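You operate a simulated robot arm through the tools that you are given. There is no shell and no other tool.

Carry out the task below with a simulated robot arm. There is one attempt and no reset: what you move stays moved.

TASK
Load the long jig as the bed's job card says, block and spacer, clamp it and push the slide in.
Fine: block from the yellow frame; red lever at its stop; the jig stays locked.

Only the result counts: the job must be done as asked and must still hold three seconds after the hand-in. Knocking over, shifting, dropping, spilling or breaking anything else fails it.

THE ROBOT
A 6-joint arm with a two-finger parallel gripper, fixed in place. Base frame: the origin is on the floor under the middle of its stand, x ahead of it, y to its left, z up; the work surface is at about z = 0.85. Readings come in m, degrees, newtons and seconds.
It reaches about 1.347 m from its shoulder. Its first joint turns from -166.0 to 166.0 degrees. Payload 3.91 kg.
The TCP is the grasp point between the finger pads, 0.03 m short of the fingertips. In the tool frame z runs along the fingers and y along their closing line. Largest opening 0.11 m; finger width 0.02, thickness 0.01; the body of the gripper, 0.048 by 0.112 m, starts 0.055 m behind the TCP.
Orientation is that of the tool frame in the base frame, as a unit quaternion [w, x, y, z]. With the fingers straight down and closing along the base's y, the tool's x points along the base's -x, its y along +y and its z along -z.

THE INTERFACE
- The arm moves only by the tool nudge_tool. Its argument "increments" is a list of rows, each an object of numbers (a shift or turn left out is 0, a gripper value left out holds the last): "dx", "dy", "dz": the shift along the tool's x, y, z in units of 400 mm (1.0 is 400 mm); "ax", "ay", "az": the turn, a rotation vector about the tool's x, y, z in units of 60 degrees (1.0 is 60 degrees); "gripper": the gripper command, from -1 (shut) to 1 (fully open), values between in proportion. In form: [{"dx": .., "dy": .., "dz": .., "ax": .., "ay": .., "az": .., "gripper": ..}, ...]. A call has 1 to 20 rows; each row is the pose to reach, as a shift and turn from the pose commanded when the call began, along the tool's axes at that moment. A call with a number of a shift or a turn outside -1 to 1 is refused whole. A row lasts 0.2 s, in which the tool goes at most 0.05 m and 8.6 degrees; a call with a longer step from one row to the next is refused whole, and so is a gripper value outside its range. Where a pose cannot be reached the arm comes as near as it can. A force on the tool above 90 N (or 10 N above the force at the start of the call, whichever is more), or a blocked arm, ends the call early, and 0.2 s more pass. Each finger travels about 0.108 m/s and halts on what it meets, pressing with about 24 N; the grip force reading is that of the motor and also rises with nothing between the fingers. The clock runs only during rows and for 0.2 s after the last one: add rows that repeat a pose to give the fingers time. The reply holds the time, the measured pose of the TCP, the force on the tool along the base axes, the opening and the grip force, in the units named above and with some noise, with the torque about the TCP (base axes, N m) and any sound that the robot's microphone picked up, and new pictures: "views" is both (left out), scene, wrist or none.
- Cameras (640 x 400 px; columns grow to the right, rows downward): "scene" is fixed at [0.2084, -0.4957, 1.434]; the picture's right is [0.93, -0.38, 0.00], its down [-0.18, -0.44, -0.88] and it looks along [0.33, 0.81, -0.48] (base axes); focal length 333 px, centre (320, 200). "wrist" rides on the gripper at [0.072, 0.017, -0.103] in the tool frame; the picture's right is [-0.23, 0.97, 0.00], its down [-0.76, -0.18, -0.62] and it looks along [-0.61, -0.14, 0.78] (tool axes); focal length 222 px, centre (320, 200).
- locate(camera, pixels): for up to 12 pixels [column, row] of the newest picture of that camera ("zoom" is the newest enlarged one), the place [x, y, z] in the base frame of the surface seen there, good to about 0.002 m, but the place of the scene camera against the robot may be out by one fixed shift of up to 0.025 m in any direction. The clock stands still meanwhile.
- zoom(camera, box): a new picture of the part [left, top, right, bottom] of that camera's present view, enlarged. The clock stands still meanwhile.
- job_done(): hands the job in; it is judged then, once.

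Open the gripper and draw the arm clear of the work before you hand the job in, unless the task says otherwise.

The tools are called as a command line: name --argument value ..., lists and objects as JSON in quotes. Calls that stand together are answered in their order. nudge_tool: Moves the arm, as the interface text tells. Its arguments: {"type":"object","properties":{"increments":{"type":"array"},"views":{"type":"string","enum":["both","scene","wrist","none"]}},"required":["increments"]} The other tools are called the same way: locate (camera, pixels) gives the place of the surface under pixels of a picture; zoom (camera, box) takes an enlarged picture of a part of a camera's view; job_done () hands the job in.

At the start:

```text
time: 0.0
tcp_pos: [0.5676, 0.1706, 1.1063]
tool_rot: [0.0, 0.001, 1.0, 0.0]
contact_force: [0.1, 0.8, -0.1]
moment: [0.03, -0.01, 0.02]
opening: 0.1098
finger_force: 0.1
```

scene: 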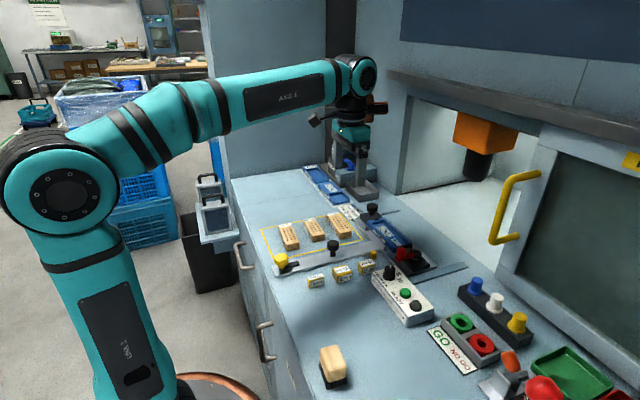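
wrist: 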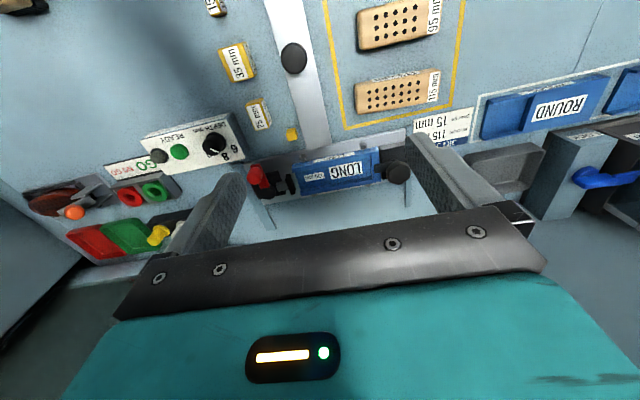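

I start by studying the scene: the work area with blocks, spacers, and the jig is around pixels (260-470, 200-300) in the scene picture. I enlarge several parts of it.

zoom --camera "scene" --box '[250, 190, 410, 290]'

zoom --camera "scene" --box '[350, 200, 480, 281]'

zoom --camera "wrist" --box '[220, 90, 480, 252]'

zoom --camera "scene" --box '[290, 140, 420, 221]'

```text
4.00 times, centred on (330, 240) of scene
```

zoom: 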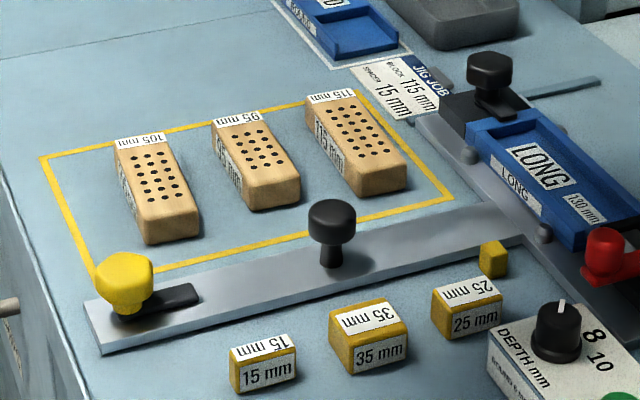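

```text
4.92 times, centred on (415, 240) of scene
```

zoom: 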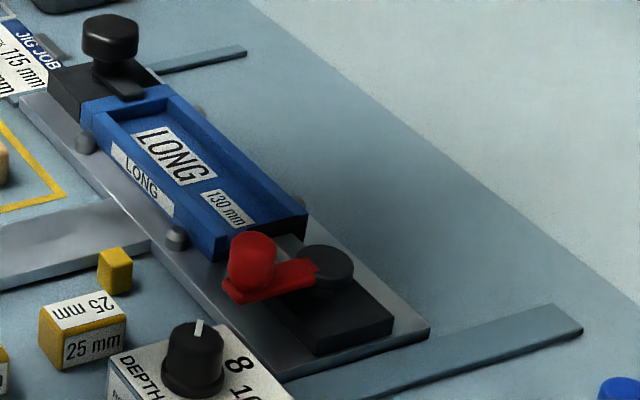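

```text
2.46 times, centred on (350, 171) of wrist
```

zoom: 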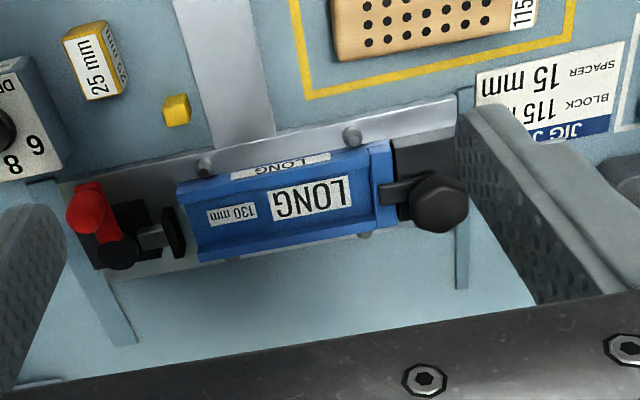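

```text
4.92 times, centred on (355, 180) of scene
```

zoom: 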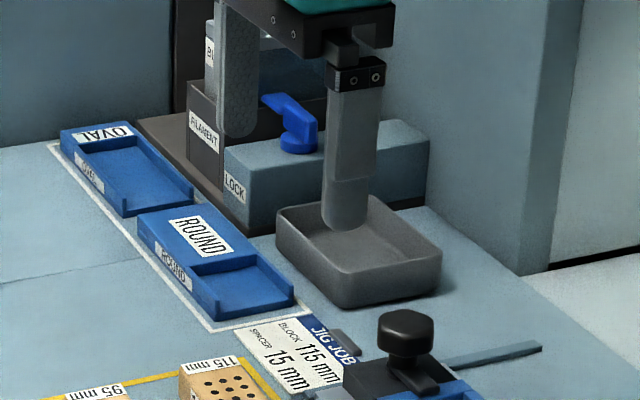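

The job card reads BLOCK 115 mm, SPACER 15 mm, and the jig pocket is 130 mm. I look at the card, controls, and clamps more closely, and locate main features.

zoom --camera "scene" --box '[330, 200, 394, 240]'

zoom --camera "scene" --box '[260, 235, 340, 285]'

zoom --camera "scene" --box '[380, 230, 460, 280]'

zoom --camera "scene" --box '[360, 255, 456, 315]'

zoom --camera "scene" --box '[400, 250, 640, 400]'

zoom --camera "scene" --box '[380, 60, 640, 222]'

locate --camera "scene" --pixels '[[281, 228], [291, 245], [308, 222], [319, 239], [332, 215], [345, 233], [315, 278], [343, 268], [368, 264], [333, 244], [280, 259], [373, 208]]'

```text
10.00 times, centred on (362, 220) of scene
```

zoom: 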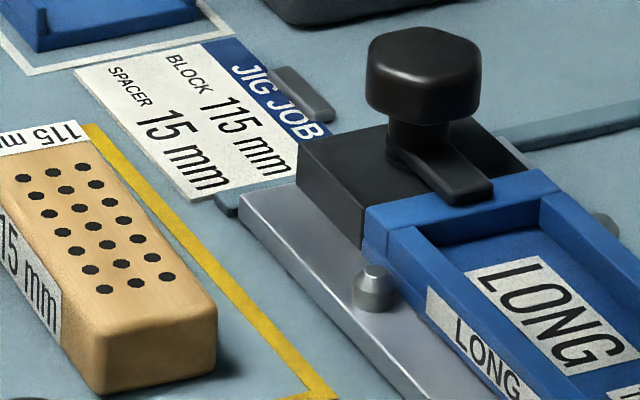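

```text
8.00 times, centred on (300, 260) of scene
```

zoom: 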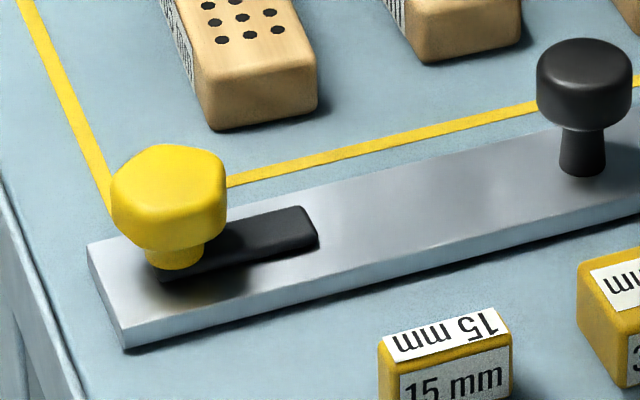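

```text
8.00 times, centred on (420, 255) of scene
```

zoom: 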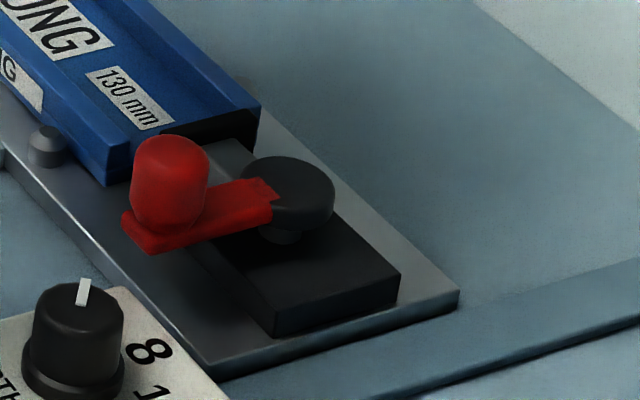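

```text
6.67 times, centred on (408, 285) of scene
```

zoom: 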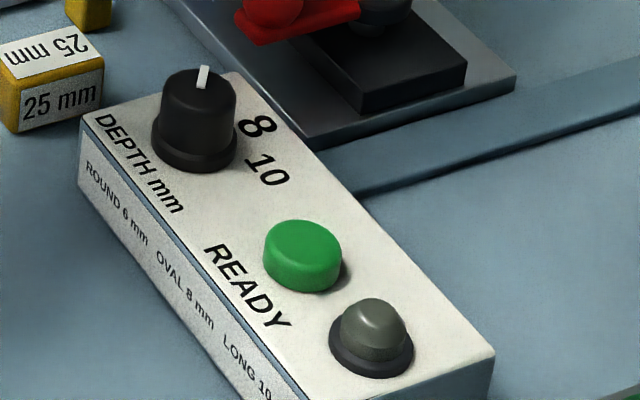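

```text
2.67 times, centred on (520, 325) of scene
```

zoom: 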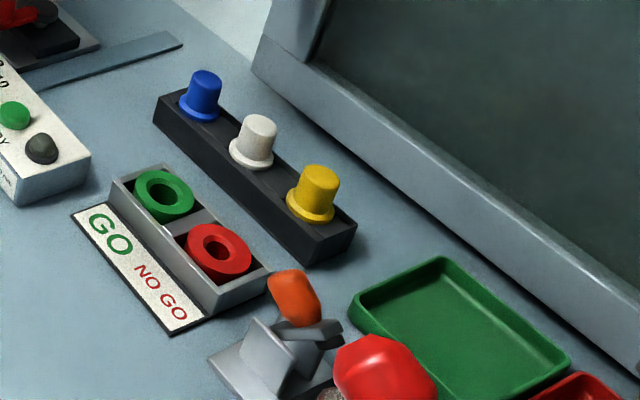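

```text
2.46 times, centred on (510, 141) of scene
```

zoom: 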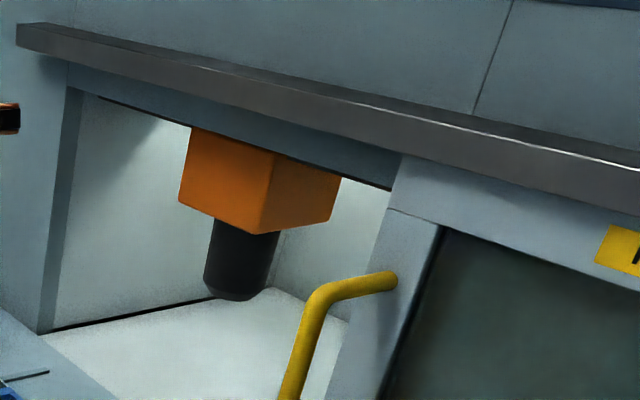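

```text
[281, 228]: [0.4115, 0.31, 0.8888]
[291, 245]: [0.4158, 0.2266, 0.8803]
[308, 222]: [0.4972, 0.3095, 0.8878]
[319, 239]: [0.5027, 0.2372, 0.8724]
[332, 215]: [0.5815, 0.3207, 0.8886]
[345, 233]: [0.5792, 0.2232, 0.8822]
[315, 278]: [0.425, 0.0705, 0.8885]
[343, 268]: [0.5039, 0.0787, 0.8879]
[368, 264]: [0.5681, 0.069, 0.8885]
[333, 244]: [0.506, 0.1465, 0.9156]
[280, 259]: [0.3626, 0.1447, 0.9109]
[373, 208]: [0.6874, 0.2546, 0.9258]
```

The blocks lie along y near x≈0.41/0.50/0.58, the jig near x≈0.69, and the slide bar runs along x at y≈0.145. I compare wrist camera locations with scene locations to find the scene shift.

zoom --camera "wrist" --box '[140, 0, 460, 200]'

locate --camera "wrist" --pixels '[[293, 57], [291, 133], [398, 170], [252, 175], [340, 170], [258, 108], [238, 60], [395, 92], [359, 36], [357, 88], [303, 180], [372, 165]]'

locate --camera "scene" --pixels '[[372, 252], [393, 237], [404, 256], [412, 264], [385, 231], [410, 247], [361, 224], [392, 272], [369, 222], [372, 207], [362, 278], [418, 254]]'

```text
2.00 times, centred on (300, 100) of wrist
```

zoom: 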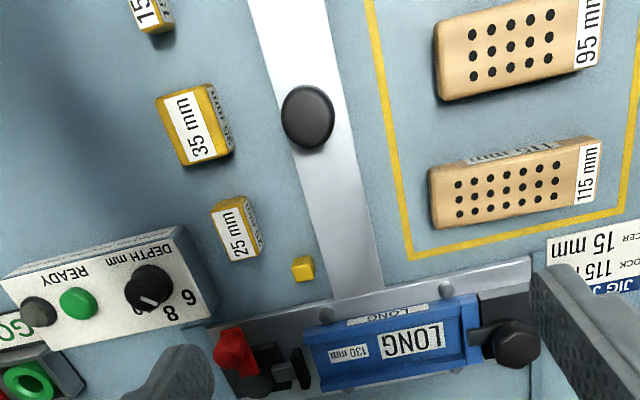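

```text
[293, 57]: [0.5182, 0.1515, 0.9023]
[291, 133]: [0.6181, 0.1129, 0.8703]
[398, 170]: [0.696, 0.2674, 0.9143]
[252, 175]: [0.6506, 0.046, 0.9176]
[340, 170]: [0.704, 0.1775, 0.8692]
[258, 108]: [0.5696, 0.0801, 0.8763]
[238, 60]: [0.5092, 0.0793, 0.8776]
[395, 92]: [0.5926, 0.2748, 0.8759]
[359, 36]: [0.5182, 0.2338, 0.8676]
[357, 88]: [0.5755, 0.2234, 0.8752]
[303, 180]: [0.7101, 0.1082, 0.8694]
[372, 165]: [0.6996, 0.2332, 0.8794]
```

```text
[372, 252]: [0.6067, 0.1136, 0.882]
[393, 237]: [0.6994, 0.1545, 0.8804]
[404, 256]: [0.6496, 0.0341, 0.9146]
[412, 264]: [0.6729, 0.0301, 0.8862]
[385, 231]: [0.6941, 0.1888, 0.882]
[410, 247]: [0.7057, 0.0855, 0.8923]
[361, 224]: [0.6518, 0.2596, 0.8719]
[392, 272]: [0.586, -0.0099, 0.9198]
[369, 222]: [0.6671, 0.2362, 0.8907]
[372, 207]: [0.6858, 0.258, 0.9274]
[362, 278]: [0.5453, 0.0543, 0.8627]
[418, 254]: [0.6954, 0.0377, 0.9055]
```

Wrist heights (block top 0.8755) differ from scene heights (0.888), so I will trust the wrist camera. I move the gripper back toward the robot (pure free-space motion) to get a closer look at the jig and clamp.

nudge_tool --increments '[{"dx": 0.0625, "dy": -0.03, "dz": 0.025}, {"dx": 0.125, "dy": -0.06, "dz": 0.05}, {"dx": 0.1875, "dy": -0.09, "dz": 0.075}, {"dx": 0.25, "dy": -0.12, "dz": 0.1}, {"dx": 0.25, "dy": -0.12, "dz": 0.1}]' --views "both"

```text
time: 1.2
tcp_pos: [0.4665, 0.1223, 1.0676]
tool_rot: [0.0, 0.0, 1.0, 0.0]
contact_force: [1.0, -0.7, -0.2]
moment: [0.01, -0.01, 0.01]
opening: 0.1097
finger_force: 0.1
```

scene: 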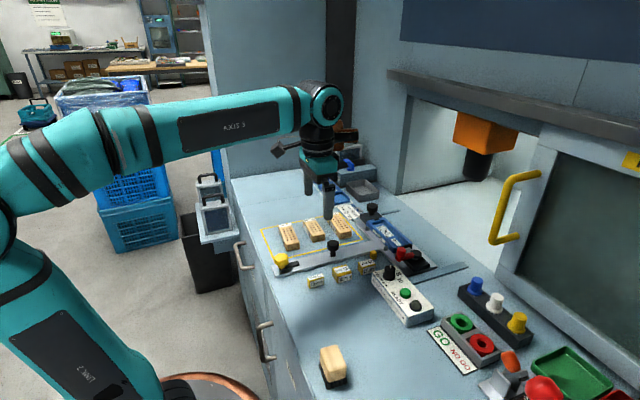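
wrist: 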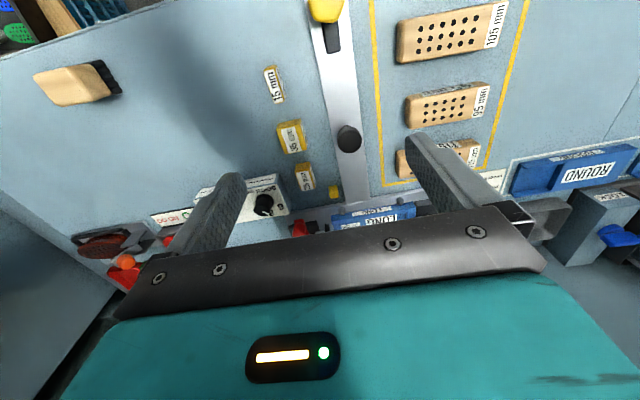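

The wrist view now shows spacers (275,85), (290,135), (305,177), the yellow knob (325,10) and the card clearly. I zoom in on these.

zoom --camera "wrist" --box '[240, 50, 360, 200]'

zoom --camera "wrist" --box '[290, 0, 370, 60]'

locate --camera "wrist" --pixels '[[325, 10], [333, 40], [345, 138], [335, 192], [274, 85], [290, 138], [305, 177], [350, 70], [371, 160], [318, 60]]'

```text
2.67 times, centred on (300, 125) of wrist
```

zoom: 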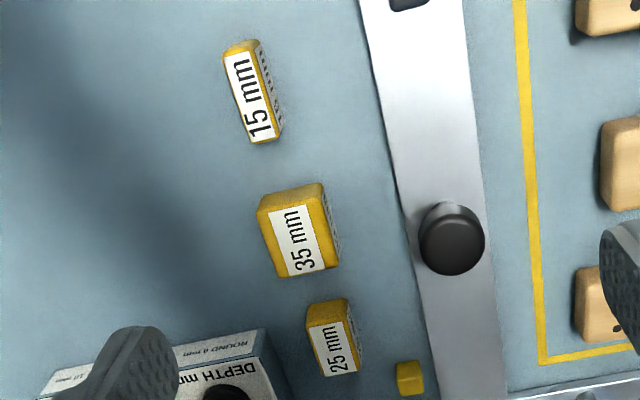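

```text
6.67 times, centred on (330, 30) of wrist
```

zoom: 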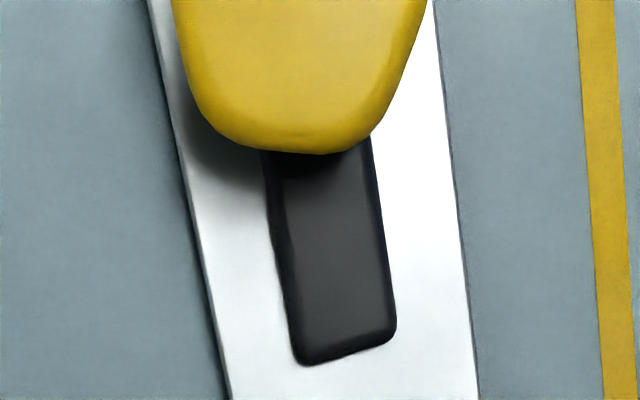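

```text
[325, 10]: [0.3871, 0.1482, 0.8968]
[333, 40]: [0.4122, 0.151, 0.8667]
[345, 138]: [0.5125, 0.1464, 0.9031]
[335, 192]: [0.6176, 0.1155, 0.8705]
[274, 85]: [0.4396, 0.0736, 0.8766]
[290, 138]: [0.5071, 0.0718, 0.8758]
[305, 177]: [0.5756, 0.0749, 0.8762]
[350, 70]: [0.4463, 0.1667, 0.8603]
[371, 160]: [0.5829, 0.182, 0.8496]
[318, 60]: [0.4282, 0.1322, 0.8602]
```

The yellow knob with its black arm sits on the slide bar at about (0.37, 0.148). I check the scene for further signs or labels and look at the slide lock and the doorway.

zoom --camera "scene" --box '[560, 120, 640, 200]'

zoom --camera "scene" --box '[265, 235, 345, 285]'

zoom --camera "scene" --box '[355, 240, 395, 265]'

zoom --camera "scene" --box '[300, 130, 400, 210]'

```text
5.00 times, centred on (600, 160) of scene
```

zoom: 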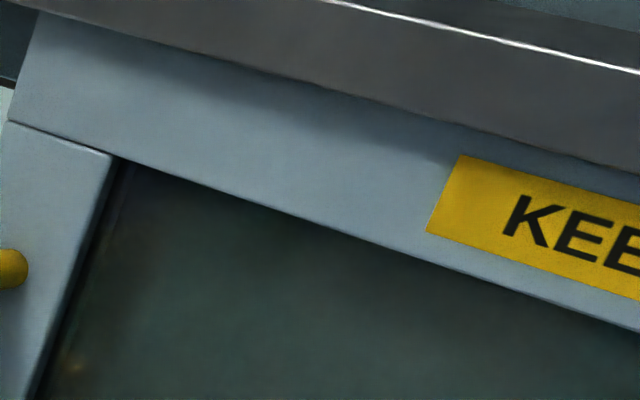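

```text
8.00 times, centred on (305, 260) of scene
```

zoom: 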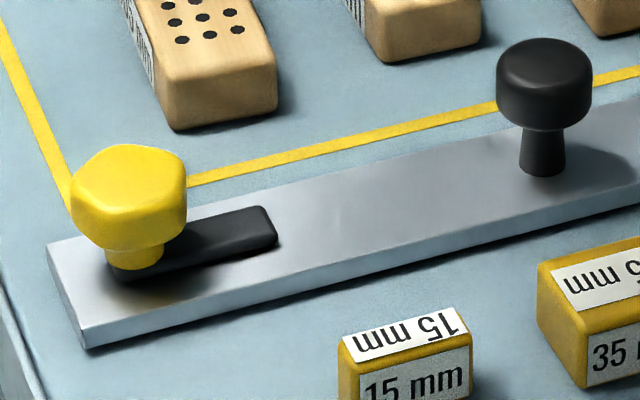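

```text
16.00 times, centred on (375, 252) of scene
```

zoom: 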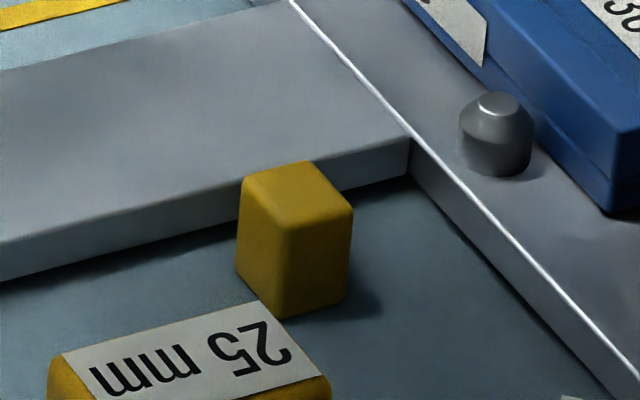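

```text
5.00 times, centred on (350, 170) of scene
```

zoom: 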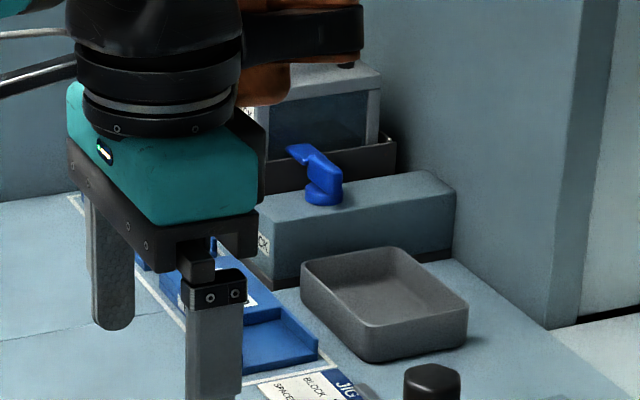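

A yellow post stands beside the bar; the yellow knob's cam arm is probably a slide latch. Now I move above the jig for a close look at the pocket and clamp, staying with fingertips at z≈0.97, clear of everything.

nudge_tool --increments '[{"dx": -0.07, "dy": 0.01, "dz": 0.03}, {"dx": -0.15, "dy": 0.02, "dz": 0.07}, {"dx": -0.24, "dy": 0.03, "dz": 0.12}, {"dx": -0.32, "dy": 0.04, "dz": 0.16}, {"dx": -0.32, "dy": 0.04, "dz": 0.16}]' --views "wrist"

```text
time: 2.4
tcp_pos: [0.5946, 0.1405, 1.0039]
tool_rot: [0.0, 0.001, 1.0, 0.0]
contact_force: [-0.9, 0.0, 0.0]
moment: [-0.02, 0.0, -0.03]
opening: 0.11
finger_force: 0.0
```

wrist: 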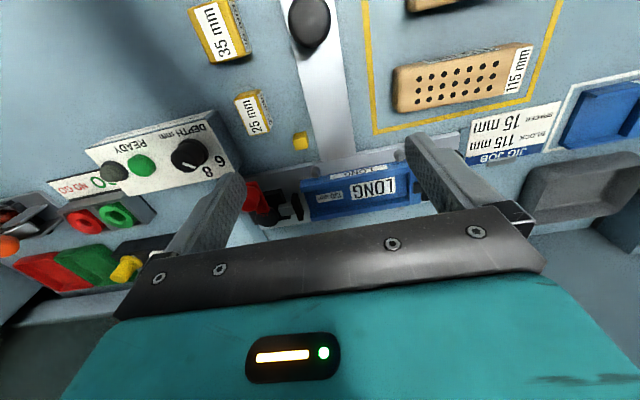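

zoom --camera "wrist" --box '[230, 140, 470, 250]'

zoom --camera "wrist" --box '[370, 30, 580, 170]'

locate --camera "wrist" --pixels '[[395, 68], [530, 46], [533, 60], [524, 91], [401, 112], [306, 184], [305, 205], [380, 185], [320, 185], [398, 175], [305, 195], [345, 160]]'

```text
2.67 times, centred on (350, 195) of wrist
```

zoom: 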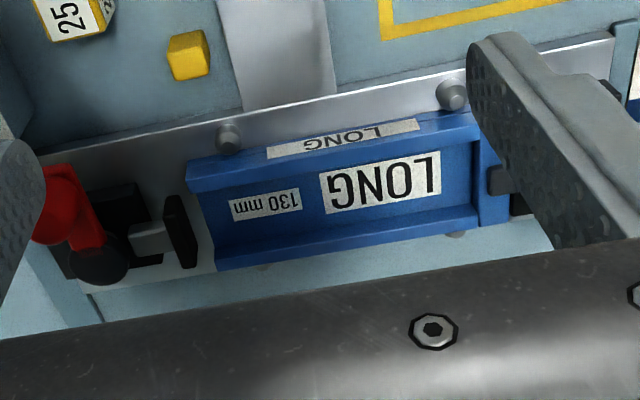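

```text
2.86 times, centred on (475, 100) of wrist
```

zoom: 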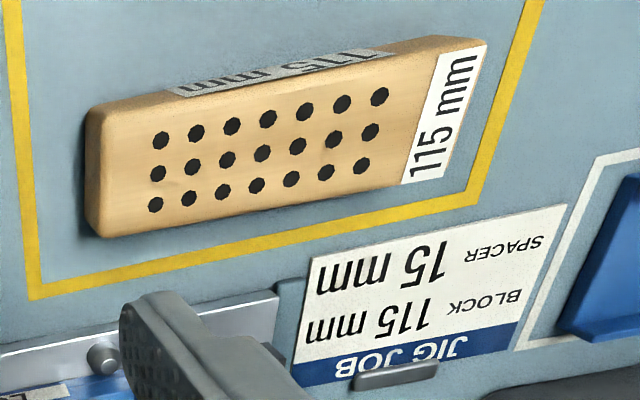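

```text
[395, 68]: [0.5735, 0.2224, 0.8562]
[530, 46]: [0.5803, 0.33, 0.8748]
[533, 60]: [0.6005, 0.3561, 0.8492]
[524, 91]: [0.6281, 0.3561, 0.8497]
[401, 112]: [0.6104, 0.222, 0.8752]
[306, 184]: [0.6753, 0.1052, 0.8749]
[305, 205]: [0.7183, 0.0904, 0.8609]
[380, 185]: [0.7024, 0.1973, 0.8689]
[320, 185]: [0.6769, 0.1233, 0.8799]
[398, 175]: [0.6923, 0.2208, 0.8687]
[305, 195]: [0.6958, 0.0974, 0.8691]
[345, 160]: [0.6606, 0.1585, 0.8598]
```

The block's top face and end edges are visible in the newest zoom. I locate its edges and the card-side corners precisely.

locate --camera "zoom" --pixels '[[115, 115], [115, 228], [95, 170], [270, 90], [270, 205], [380, 70], [400, 182], [480, 50], [440, 172], [462, 115], [290, 147], [140, 95]]'

zoom --camera "wrist" --box '[290, 150, 450, 250]'

```text
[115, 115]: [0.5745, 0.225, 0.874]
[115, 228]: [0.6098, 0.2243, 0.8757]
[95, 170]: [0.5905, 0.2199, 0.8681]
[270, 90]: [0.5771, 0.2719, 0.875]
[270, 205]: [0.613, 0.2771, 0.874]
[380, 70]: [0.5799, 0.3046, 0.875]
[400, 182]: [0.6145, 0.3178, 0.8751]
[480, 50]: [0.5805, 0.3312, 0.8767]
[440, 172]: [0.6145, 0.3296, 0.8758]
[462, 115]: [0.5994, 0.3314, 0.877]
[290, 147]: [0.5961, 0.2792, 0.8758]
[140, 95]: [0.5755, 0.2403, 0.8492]
```

```text
4.00 times, centred on (370, 200) of wrist
```

zoom: 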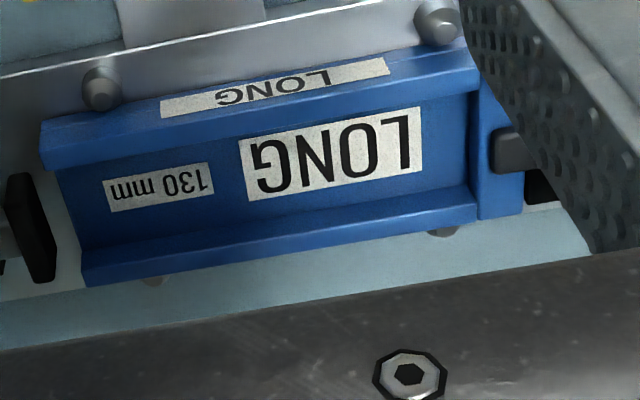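

Block axis is about (0.595, 0.277), slightly rotated (~3°). Now I locate the pocket's inner walls and the clamp pad in the newest zoom.

locate --camera "zoom" --pixels '[[50, 155], [70, 175], [85, 240], [85, 258], [465, 90], [465, 180], [472, 110], [490, 90], [60, 135], [300, 100], [300, 225], [300, 215]]'

locate --camera "zoom" --pixels '[[450, 60], [450, 85], [450, 100], [450, 185], [450, 197], [450, 215], [100, 150], [100, 165], [100, 250], [100, 275], [45, 230], [22, 230]]'

```text
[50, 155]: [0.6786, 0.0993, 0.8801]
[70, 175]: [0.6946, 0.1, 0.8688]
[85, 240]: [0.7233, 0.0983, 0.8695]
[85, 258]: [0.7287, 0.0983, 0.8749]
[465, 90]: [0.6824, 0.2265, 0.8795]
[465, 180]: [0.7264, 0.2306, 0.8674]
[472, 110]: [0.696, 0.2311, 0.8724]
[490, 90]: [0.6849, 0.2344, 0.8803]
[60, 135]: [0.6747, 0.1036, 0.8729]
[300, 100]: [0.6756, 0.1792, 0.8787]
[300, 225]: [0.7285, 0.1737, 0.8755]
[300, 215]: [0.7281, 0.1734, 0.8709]
```

```text
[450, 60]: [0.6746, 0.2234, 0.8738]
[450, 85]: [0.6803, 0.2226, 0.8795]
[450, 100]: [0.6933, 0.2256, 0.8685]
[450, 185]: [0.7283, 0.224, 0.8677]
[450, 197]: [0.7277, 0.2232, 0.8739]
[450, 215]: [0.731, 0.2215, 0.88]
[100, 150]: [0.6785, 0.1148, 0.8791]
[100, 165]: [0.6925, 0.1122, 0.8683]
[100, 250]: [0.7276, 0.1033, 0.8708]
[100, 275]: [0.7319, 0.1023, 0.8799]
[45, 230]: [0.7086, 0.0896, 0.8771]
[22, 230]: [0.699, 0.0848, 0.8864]
```

The pocket floor is at z≈0.869, walls top at 0.880, inner faces x≈0.684 and 0.728, end wall y≈0.2315. Fingers must close along base x, so I turn the tool about its z in place (first 59°) with free space all around.

nudge_tool --increments '[{"az": -0.14, "gripper": 1}, {"az": -0.28}, {"az": -0.42}, {"az": -0.56}, {"az": -0.7}, {"az": -0.84}, {"az": -0.98}, {"az": -0.98}]' --views "none"

```text
time: 4.2
tcp_pos: [0.5952, 0.1395, 1.004]
tool_rot: [0.0, -0.491, 0.871, 0.0]
contact_force: [0.3, 0.0, 0.9]
moment: [0.0, 0.01, -0.02]
opening: 0.1098
finger_force: 0.0
```

I finish the turn to 90° and look from this side at the jig and clamp.

nudge_tool --increments '[{"az": -0.13}, {"az": -0.26}, {"az": -0.39}, {"az": -0.52}, {"az": -0.52}]' --views "both"

```text
time: 5.4
tcp_pos: [0.595, 0.139, 1.004]
tool_rot: [0.0, -0.707, 0.707, 0.0]
contact_force: [-0.2, 0.1, -0.3]
moment: [0.03, -0.04, -0.03]
opening: 0.1099
finger_force: 0.1
```

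scene: 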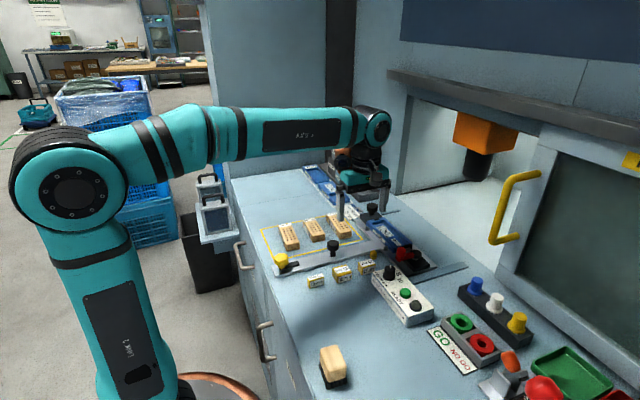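
wrist: 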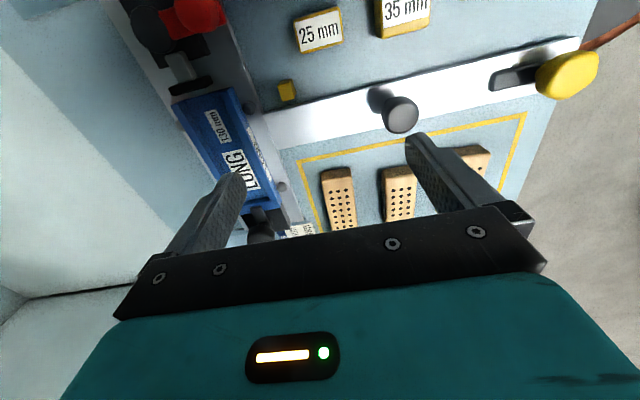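

Now the tool x points to base −y and tool y to base −x. I zoom on the clamp (170,50) in this wrist view.

zoom --camera "wrist" --box '[100, 0, 300, 125]'

zoom --camera "wrist" --box '[360, 30, 620, 140]'

locate --camera "wrist" --pixels '[[195, 15], [155, 35], [180, 68], [190, 83], [560, 70], [510, 78], [580, 45], [404, 110], [287, 90]]'

```text
3.20 times, centred on (200, 62) of wrist
```

zoom: 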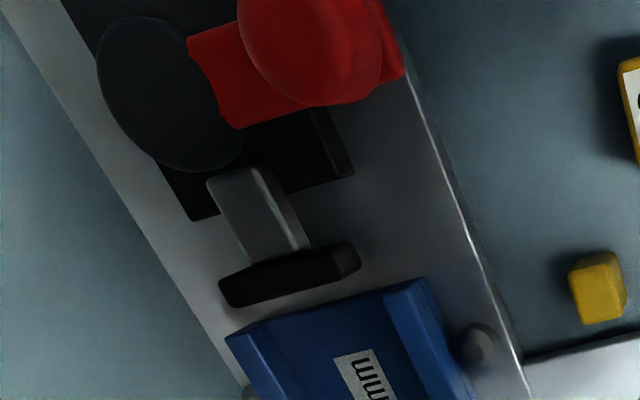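

```text
2.46 times, centred on (490, 85) of wrist
```

zoom: 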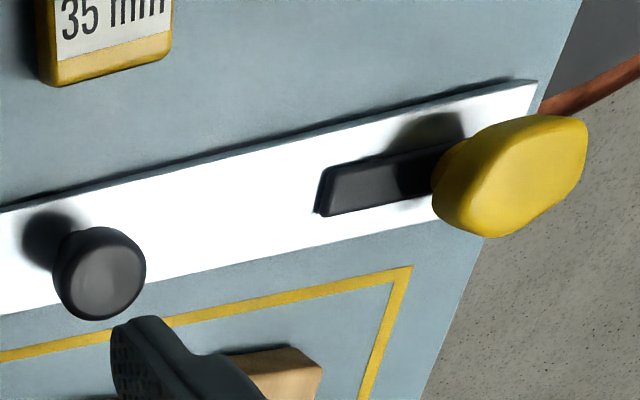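

```text
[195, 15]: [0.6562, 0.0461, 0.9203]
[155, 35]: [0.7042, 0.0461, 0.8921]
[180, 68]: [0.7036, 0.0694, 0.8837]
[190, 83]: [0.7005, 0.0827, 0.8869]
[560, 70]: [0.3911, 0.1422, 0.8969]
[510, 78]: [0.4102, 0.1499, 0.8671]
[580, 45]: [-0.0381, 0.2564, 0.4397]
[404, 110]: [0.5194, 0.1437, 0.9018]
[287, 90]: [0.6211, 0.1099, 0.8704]
```

The clamp pivot is at (0.704, 0.046) with the red handle at (0.656, 0.046), and the pad is still retracted at y≈0.085. I move above the 115 block with fingertips at z≈0.93 and partly close to ~0.075, adjusting yaw 3° to match the block.

nudge_tool --increments '[{"dx": -0.1, "dz": 0.02, "az": 0.02, "gripper": 0.4}, {"dx": -0.2, "dz": 0.05, "az": 0.04}, {"dx": -0.29, "dz": 0.08, "az": 0.052}, {"dx": -0.346, "dz": 0.11, "az": 0.052}, {"dx": -0.346, "dz": 0.11, "az": 0.052}]' --views "both"

```text
time: 6.6
tcp_pos: [0.5957, 0.277, 0.9592]
tool_rot: [0.0, -0.688, 0.726, 0.0]
contact_force: [0.0, 0.6, -0.3]
moment: [0.01, 0.0, -0.01]
opening: 0.0768
finger_force: 0.0
```

scene: 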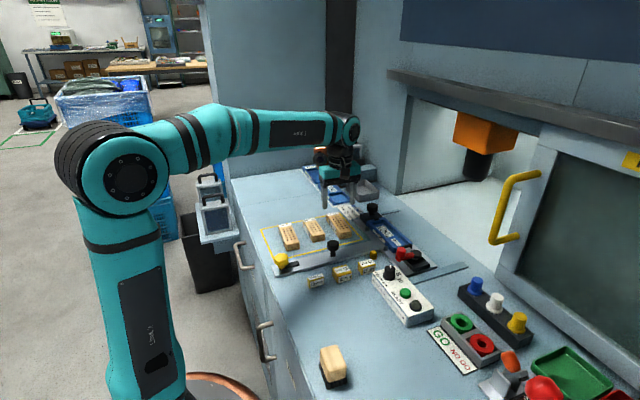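
wrist: 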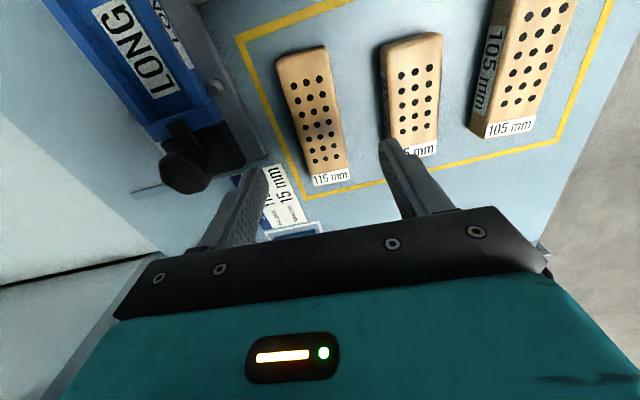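

The 115 block is seen clearly at (310,115) between the fingers. I zoom in and locate its edges for exact centring and yaw.

zoom --camera "wrist" --box '[230, 30, 390, 205]'

```text
2.29 times, centred on (310, 118) of wrist
```

zoom: 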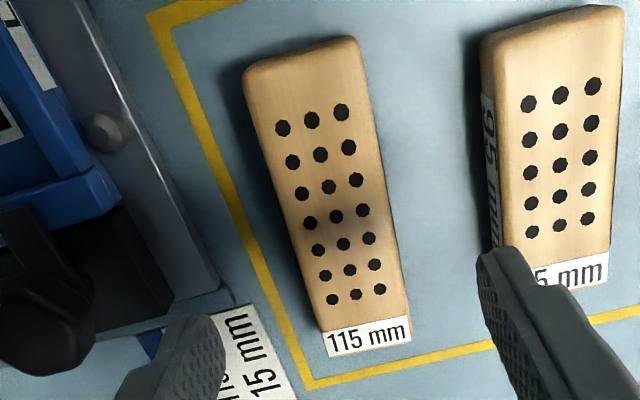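

locate --camera "zoom" --pixels '[[254, 100], [372, 100], [280, 200], [390, 200], [304, 280], [402, 280], [318, 330], [410, 325], [325, 352], [411, 340], [260, 64], [350, 42]]'

locate --camera "zoom" --pixels '[[311, 121], [328, 187], [343, 244], [356, 295], [262, 100], [364, 100], [287, 200], [383, 200], [310, 280], [396, 280], [368, 348], [320, 350]]'

```text
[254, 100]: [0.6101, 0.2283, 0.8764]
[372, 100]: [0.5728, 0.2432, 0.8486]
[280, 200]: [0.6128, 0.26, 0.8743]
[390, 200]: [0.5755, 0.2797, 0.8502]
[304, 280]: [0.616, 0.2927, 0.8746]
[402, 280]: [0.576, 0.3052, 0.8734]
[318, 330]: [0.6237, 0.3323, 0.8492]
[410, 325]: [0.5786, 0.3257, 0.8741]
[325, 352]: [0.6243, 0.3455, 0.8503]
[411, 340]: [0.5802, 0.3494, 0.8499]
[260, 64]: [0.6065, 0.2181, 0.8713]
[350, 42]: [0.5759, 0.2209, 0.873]
```

```text
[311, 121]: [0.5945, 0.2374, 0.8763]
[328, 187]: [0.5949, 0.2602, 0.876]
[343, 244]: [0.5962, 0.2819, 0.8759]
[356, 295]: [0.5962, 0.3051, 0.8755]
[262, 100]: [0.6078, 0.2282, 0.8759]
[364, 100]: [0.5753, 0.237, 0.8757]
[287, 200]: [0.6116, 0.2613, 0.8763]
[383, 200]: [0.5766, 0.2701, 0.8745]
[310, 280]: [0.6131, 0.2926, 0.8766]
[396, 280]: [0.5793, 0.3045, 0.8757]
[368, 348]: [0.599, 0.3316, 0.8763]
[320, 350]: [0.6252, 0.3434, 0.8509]
```

The block centre is about (0.595, 0.276) with a ~3° yaw, matching the tool. I check the neighbouring 95 block's near edge and finger clearance before descending.

locate --camera "zoom" --pixels '[[492, 110], [497, 200], [490, 60], [500, 232], [483, 150], [618, 60]]'

```text
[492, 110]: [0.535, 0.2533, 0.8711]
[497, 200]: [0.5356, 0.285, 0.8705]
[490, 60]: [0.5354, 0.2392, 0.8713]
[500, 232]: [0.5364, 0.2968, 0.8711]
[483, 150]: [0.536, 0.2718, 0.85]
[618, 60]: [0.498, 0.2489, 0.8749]
```

The 95 block's edge is at x≈0.536, so narrowing the opening to ~0.065 gives good margin on both sides. I descend so the fingertips stop 14 mm above the table (TCP z≈0.8935).

nudge_tool --increments '[{"gripper": 0.18}, {"dz": 0.06}, {"dz": 0.11}, {"dz": 0.145}, {"dz": 0.164}, {"dz": 0.164}]' --views "wrist"

```text
time: 8.0
tcp_pos: [0.5945, 0.2759, 0.8941]
tool_rot: [0.0, -0.687, 0.727, 0.0]
contact_force: [-0.6, -0.1, -0.5]
moment: [0.02, -0.01, -0.02]
opening: 0.0651
finger_force: 0.1
```

wrist: 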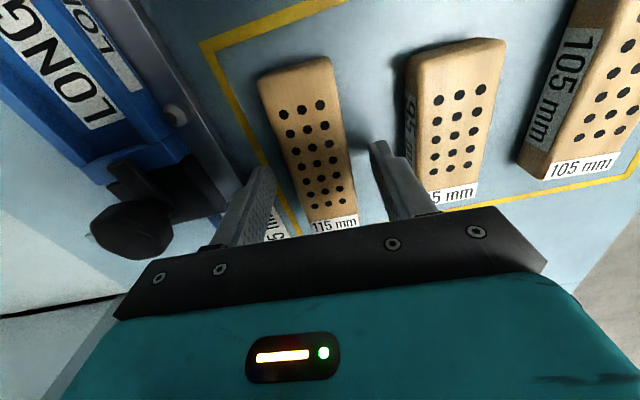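

The fingers straddle the 115 block. I close the gripper and give it time to grip.

nudge_tool --increments '[{"gripper": -0.1}, {"gripper": -0.3}, {"gripper": -0.5}, {"gripper": -0.5}, {"gripper": -0.5}]' --views "wrist"

```text
time: 9.2
tcp_pos: [0.5943, 0.2758, 0.8948]
tool_rot: [0.0, -0.687, 0.726, 0.001]
contact_force: [-0.4, 0.6, 0.1]
moment: [0.01, -0.01, 0.0]
opening: 0.0391
finger_force: 24.0
```

wrist: 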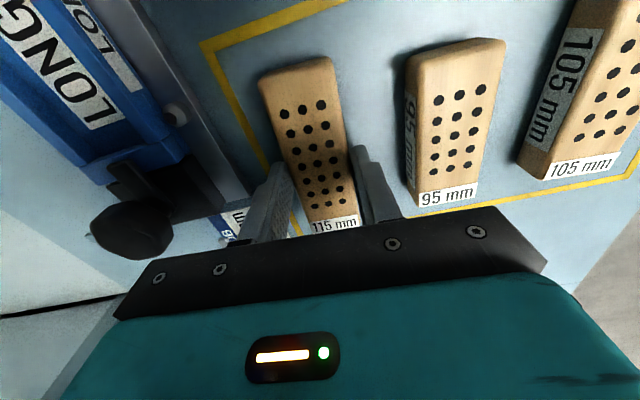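

The grip is firm (24 N, width 0.039). I lift straight up to TCP z≈1.0 and then undo the 3° yaw.

nudge_tool --increments '[{"dz": -0.03}, {"dz": -0.1}, {"dz": -0.18}, {"dz": -0.264}, {"dz": -0.264, "az": -0.03}, {"dz": -0.264, "az": -0.052}, {"dz": -0.264, "az": -0.052}]' --views "both"

```text
time: 10.8
tcp_pos: [0.5933, 0.2766, 1.0003]
tool_rot: [0.0, 0.707, -0.707, 0.0]
contact_force: [-0.3, 0.4, 0.2]
moment: [0.01, 0.01, 0.0]
opening: 0.0275
finger_force: 0.0
```

scene: 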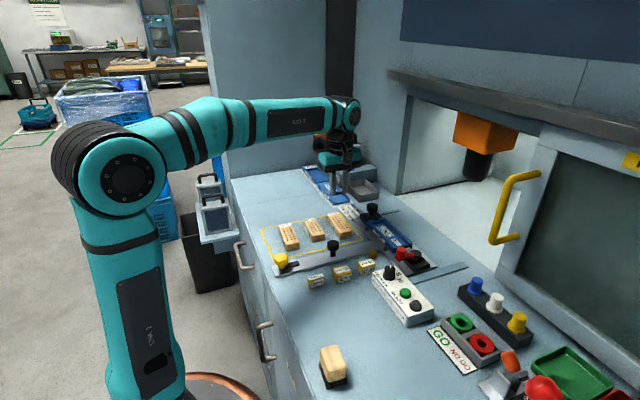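
wrist: 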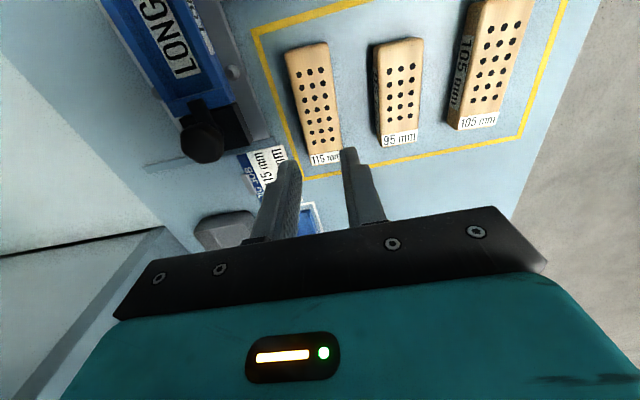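

The opening fell to 0.0275 with no force: the block slipped out and is still in the frame at (310,100). I locate it to see whether it moved.

zoom --camera "wrist" --box '[250, 20, 410, 190]'

locate --camera "wrist" --pixels '[[286, 60], [326, 60], [300, 120], [335, 120], [310, 163], [340, 158], [325, 100], [288, 50], [320, 43], [325, 160]]'

```text
2.35 times, centred on (330, 105) of wrist
```

zoom: 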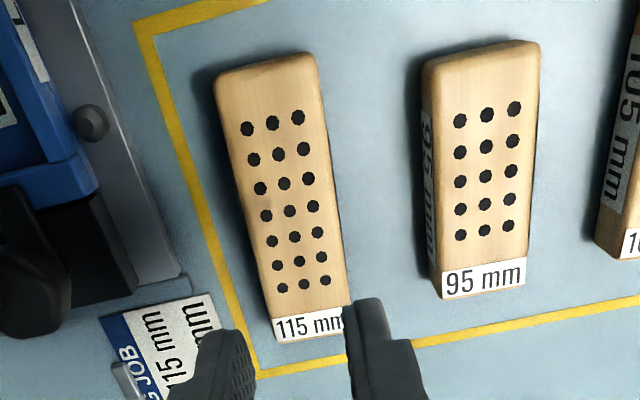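

```text
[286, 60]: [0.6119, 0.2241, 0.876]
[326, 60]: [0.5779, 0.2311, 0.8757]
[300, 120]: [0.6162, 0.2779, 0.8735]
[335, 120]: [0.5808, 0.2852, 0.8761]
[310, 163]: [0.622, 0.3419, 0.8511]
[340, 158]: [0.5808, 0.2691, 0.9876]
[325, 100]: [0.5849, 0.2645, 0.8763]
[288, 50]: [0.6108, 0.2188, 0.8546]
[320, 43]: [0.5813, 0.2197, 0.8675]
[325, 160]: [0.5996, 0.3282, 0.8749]
```

The block didn't move; the 10 mm bite was too shallow. I regrip about 8 mm deeper (fingertips ~7 mm above the table, TCP z≈0.8865), with the yaw matched again.

nudge_tool --increments '[{"dy": -0.004, "az": 0.03, "gripper": 0.18}, {"dy": -0.004, "az": 0.052, "gripper": 0.18}, {"dy": -0.004, "az": 0.052, "dz": 0.07}, {"dy": -0.004, "az": 0.052, "dz": 0.15}, {"dy": -0.004, "az": 0.052, "dz": 0.22}, {"dy": -0.004, "az": 0.052, "dz": 0.26}, {"dy": -0.004, "az": 0.052, "dz": 0.284}, {"dy": -0.004, "az": 0.052, "dz": 0.284}]' --views "wrist"

```text
time: 12.6
tcp_pos: [0.5958, 0.2771, 0.8863]
tool_rot: [0.0, -0.687, 0.727, 0.001]
contact_force: [-0.1, 0.0, -0.1]
moment: [0.0, -0.01, -0.01]
opening: 0.065
finger_force: 0.1
```

wrist: 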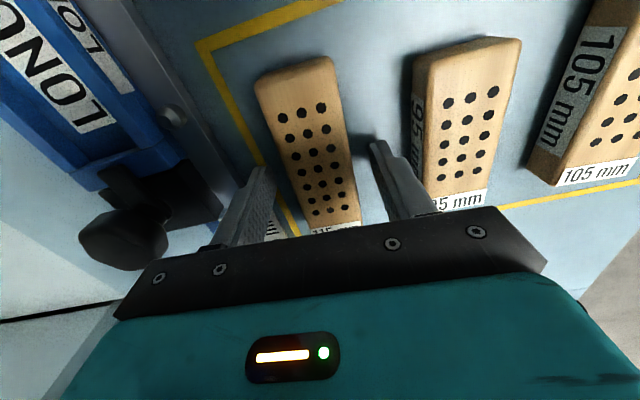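

The fingers are lower around the block now. I close fully (−1) and then lift slowly by only ~10 mm to test the grip.

nudge_tool --increments '[{"gripper": -0.1}, {"gripper": -0.3}, {"gripper": -1}, {"gripper": -1}, {"gripper": -1}, {"gripper": -1}, {"dz": -0.005}, {"dz": -0.01}, {"dz": -0.015}, {"dz": -0.02}, {"dz": -0.025}, {"dz": -0.025}]' --views "wrist"

```text
time: 15.2
tcp_pos: [0.5961, 0.2769, 0.8962]
tool_rot: [0.0, -0.687, 0.727, 0.0]
contact_force: [0.5, 0.8, -1.3]
moment: [0.0, 0.01, -0.03]
opening: 0.0393
finger_force: 24.3
```

wrist: 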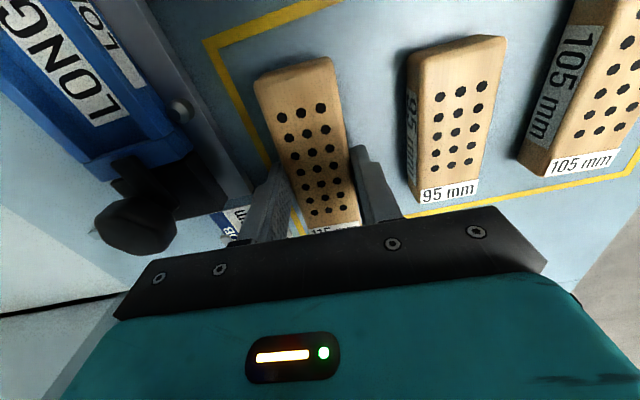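

The block stays in the same place relative to the fingers and the force shows about 1.3 N of weight, so it is held. I lift on gently and undo the yaw at height.

nudge_tool --increments '[{"dz": -0.015}, {"dz": -0.035}, {"dz": -0.06}, {"dz": -0.09}, {"dz": -0.12}, {"dz": -0.15}, {"dz": -0.18}, {"dz": -0.21}, {"dz": -0.23}, {"dz": -0.23, "az": -0.026}, {"dz": -0.23, "az": -0.052}, {"dz": -0.23, "az": -0.052}]' --views "both"

```text
time: 17.8
tcp_pos: [0.5954, 0.2775, 0.9875]
tool_rot: [0.0, 0.707, -0.707, 0.0]
contact_force: [-0.1, -0.3, -0.9]
moment: [-0.03, -0.01, -0.02]
opening: 0.0392
finger_force: 24.1
```

scene: 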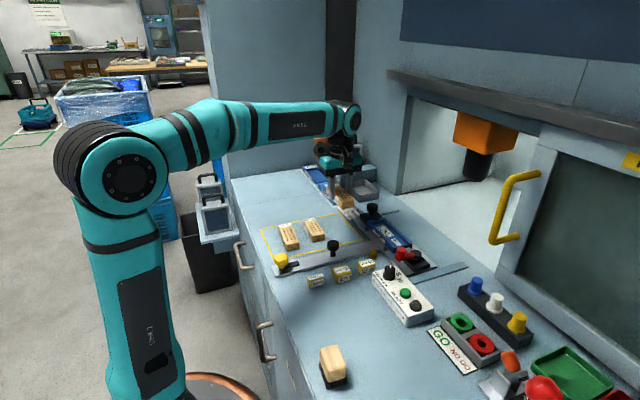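
wrist: 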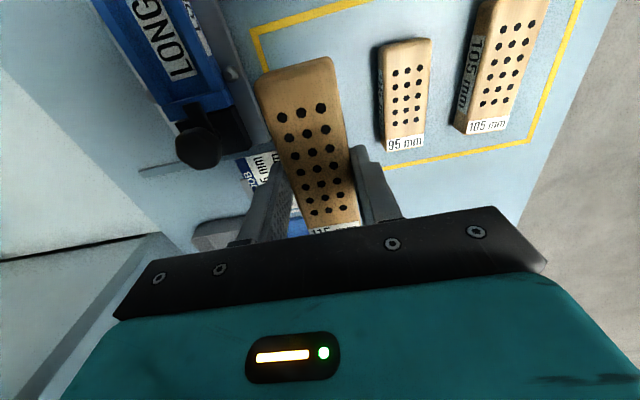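

The block is held (opening 0.0392). I zoom and locate its corners relative to the TCP to get its exact length position and yaw.

zoom --camera "wrist" --box '[240, 45, 400, 245]'

locate --camera "wrist" --pixels '[[261, 85], [337, 75], [275, 140], [347, 140], [287, 185], [352, 185], [300, 68], [297, 62], [265, 75], [325, 58], [302, 125], [320, 190]]'

```text
2.00 times, centred on (320, 145) of wrist
```

zoom: 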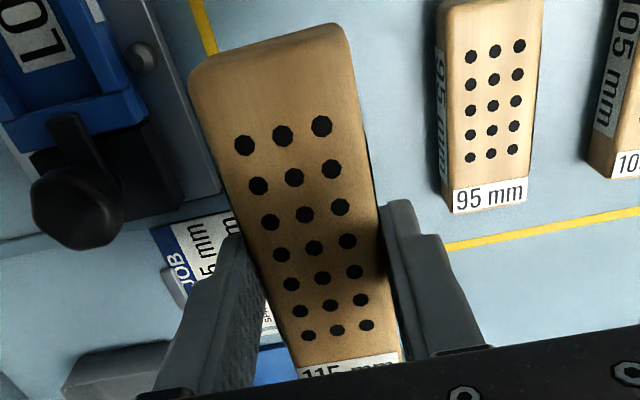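

```text
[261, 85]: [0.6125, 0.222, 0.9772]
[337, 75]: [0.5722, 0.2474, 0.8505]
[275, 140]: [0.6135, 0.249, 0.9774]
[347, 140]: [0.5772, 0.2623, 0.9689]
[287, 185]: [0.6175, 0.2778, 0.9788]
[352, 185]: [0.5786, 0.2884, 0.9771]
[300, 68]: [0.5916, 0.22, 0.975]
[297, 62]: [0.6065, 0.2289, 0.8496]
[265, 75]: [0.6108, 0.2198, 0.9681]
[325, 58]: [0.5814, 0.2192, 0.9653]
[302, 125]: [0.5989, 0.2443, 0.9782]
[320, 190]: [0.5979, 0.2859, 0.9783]
```

I locate the centre column of holes and edge points to check the block's yaw in the grip.

locate --camera "zoom" --pixels '[[262, 140], [275, 182], [300, 205], [327, 305], [225, 115], [245, 185], [262, 245], [362, 100], [371, 160], [378, 210], [290, 335], [356, 50]]'

locate --camera "zoom" --pixels '[[230, 115], [250, 185], [265, 240], [355, 100], [365, 160], [372, 210], [282, 136], [294, 177], [315, 248], [322, 278], [337, 330], [245, 145]]'

```text
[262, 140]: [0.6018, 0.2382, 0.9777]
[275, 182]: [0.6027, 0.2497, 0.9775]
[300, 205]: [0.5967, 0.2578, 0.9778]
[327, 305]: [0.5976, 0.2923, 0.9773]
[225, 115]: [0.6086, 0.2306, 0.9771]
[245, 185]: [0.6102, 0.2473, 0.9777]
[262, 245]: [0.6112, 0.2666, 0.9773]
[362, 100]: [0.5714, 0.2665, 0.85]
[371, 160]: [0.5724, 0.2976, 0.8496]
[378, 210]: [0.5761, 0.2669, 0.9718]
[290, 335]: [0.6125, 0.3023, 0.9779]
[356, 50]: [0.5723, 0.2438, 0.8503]
```

```text
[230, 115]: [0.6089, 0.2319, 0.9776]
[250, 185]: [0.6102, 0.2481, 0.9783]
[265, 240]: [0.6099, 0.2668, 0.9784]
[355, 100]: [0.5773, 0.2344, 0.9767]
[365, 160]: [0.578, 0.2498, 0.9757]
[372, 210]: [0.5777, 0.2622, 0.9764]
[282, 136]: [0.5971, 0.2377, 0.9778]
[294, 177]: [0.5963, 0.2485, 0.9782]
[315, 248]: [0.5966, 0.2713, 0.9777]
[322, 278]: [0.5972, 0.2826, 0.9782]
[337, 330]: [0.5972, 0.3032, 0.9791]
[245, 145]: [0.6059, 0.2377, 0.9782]
```

The hole column is straight along y, so yaw is aligned. Before moving over the jig I check where the machine's doorway (lintel and posts) stands relative to the arm.

locate --camera "scene" --pixels '[[400, 75], [470, 100], [600, 125], [410, 110], [400, 190], [520, 230], [480, 130], [476, 165], [450, 200], [385, 60], [500, 210], [540, 150]]'

```text
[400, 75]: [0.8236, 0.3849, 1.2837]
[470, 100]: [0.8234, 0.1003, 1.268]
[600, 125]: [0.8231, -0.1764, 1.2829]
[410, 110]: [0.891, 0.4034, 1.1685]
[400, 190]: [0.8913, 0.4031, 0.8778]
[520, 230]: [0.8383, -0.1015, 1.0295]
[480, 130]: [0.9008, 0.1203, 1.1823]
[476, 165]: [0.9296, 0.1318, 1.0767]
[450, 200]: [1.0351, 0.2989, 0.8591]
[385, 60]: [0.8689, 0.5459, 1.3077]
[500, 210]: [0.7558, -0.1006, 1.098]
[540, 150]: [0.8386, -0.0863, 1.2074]
```

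The lintel is at x≥0.82 and the drill at x≈0.93, so there is room above the jig. I carry the block over the pocket at the same height (block bottom ≈0.952).

nudge_tool --increments '[{"dx": 0.03, "dy": -0.03}, {"dx": 0.09, "dy": -0.09}, {"dx": 0.15, "dy": -0.155}, {"dx": 0.21, "dy": -0.22}, {"dx": 0.25, "dy": -0.26}, {"dx": 0.264, "dy": -0.274}, {"dx": 0.264, "dy": -0.274}]' --views "both"

```text
time: 19.4
tcp_pos: [0.7062, 0.1715, 0.9883]
tool_rot: [0.001, 0.707, -0.707, 0.001]
contact_force: [0.2, 0.0, -0.6]
moment: [0.0, -0.01, 0.0]
opening: 0.0391
finger_force: 24.1
```

scene: 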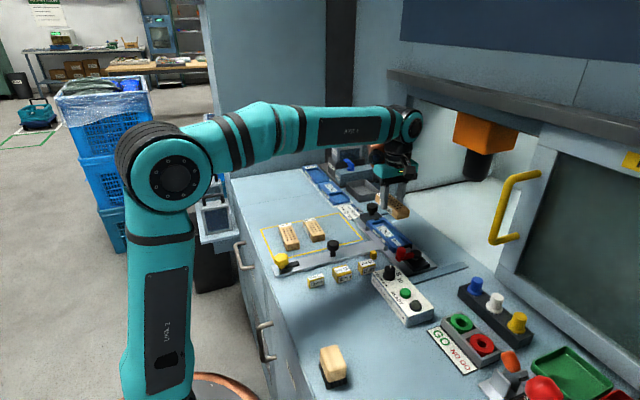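
wrist: 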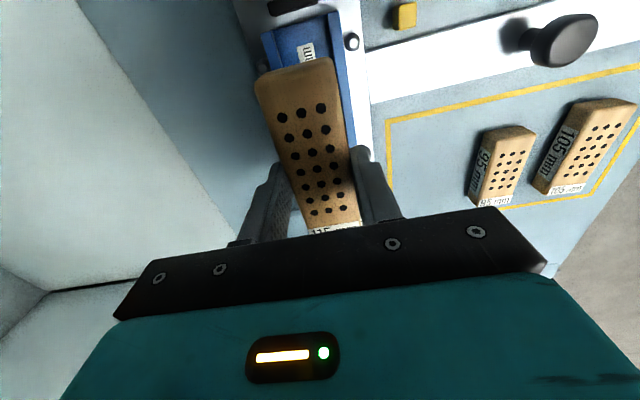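

The open end of the jig is visible at (265–345, 20–70) behind the block. I zoom there and locate the walls at the open end together with the block's top in the same picture.

zoom --camera "wrist" --box '[240, 0, 400, 100]'

```text
4.00 times, centred on (320, 50) of wrist
```

zoom: 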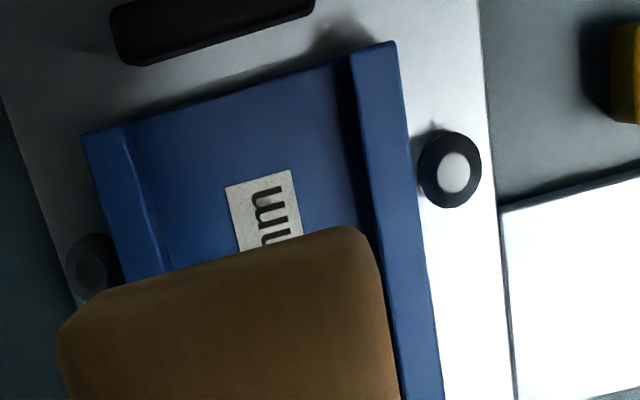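

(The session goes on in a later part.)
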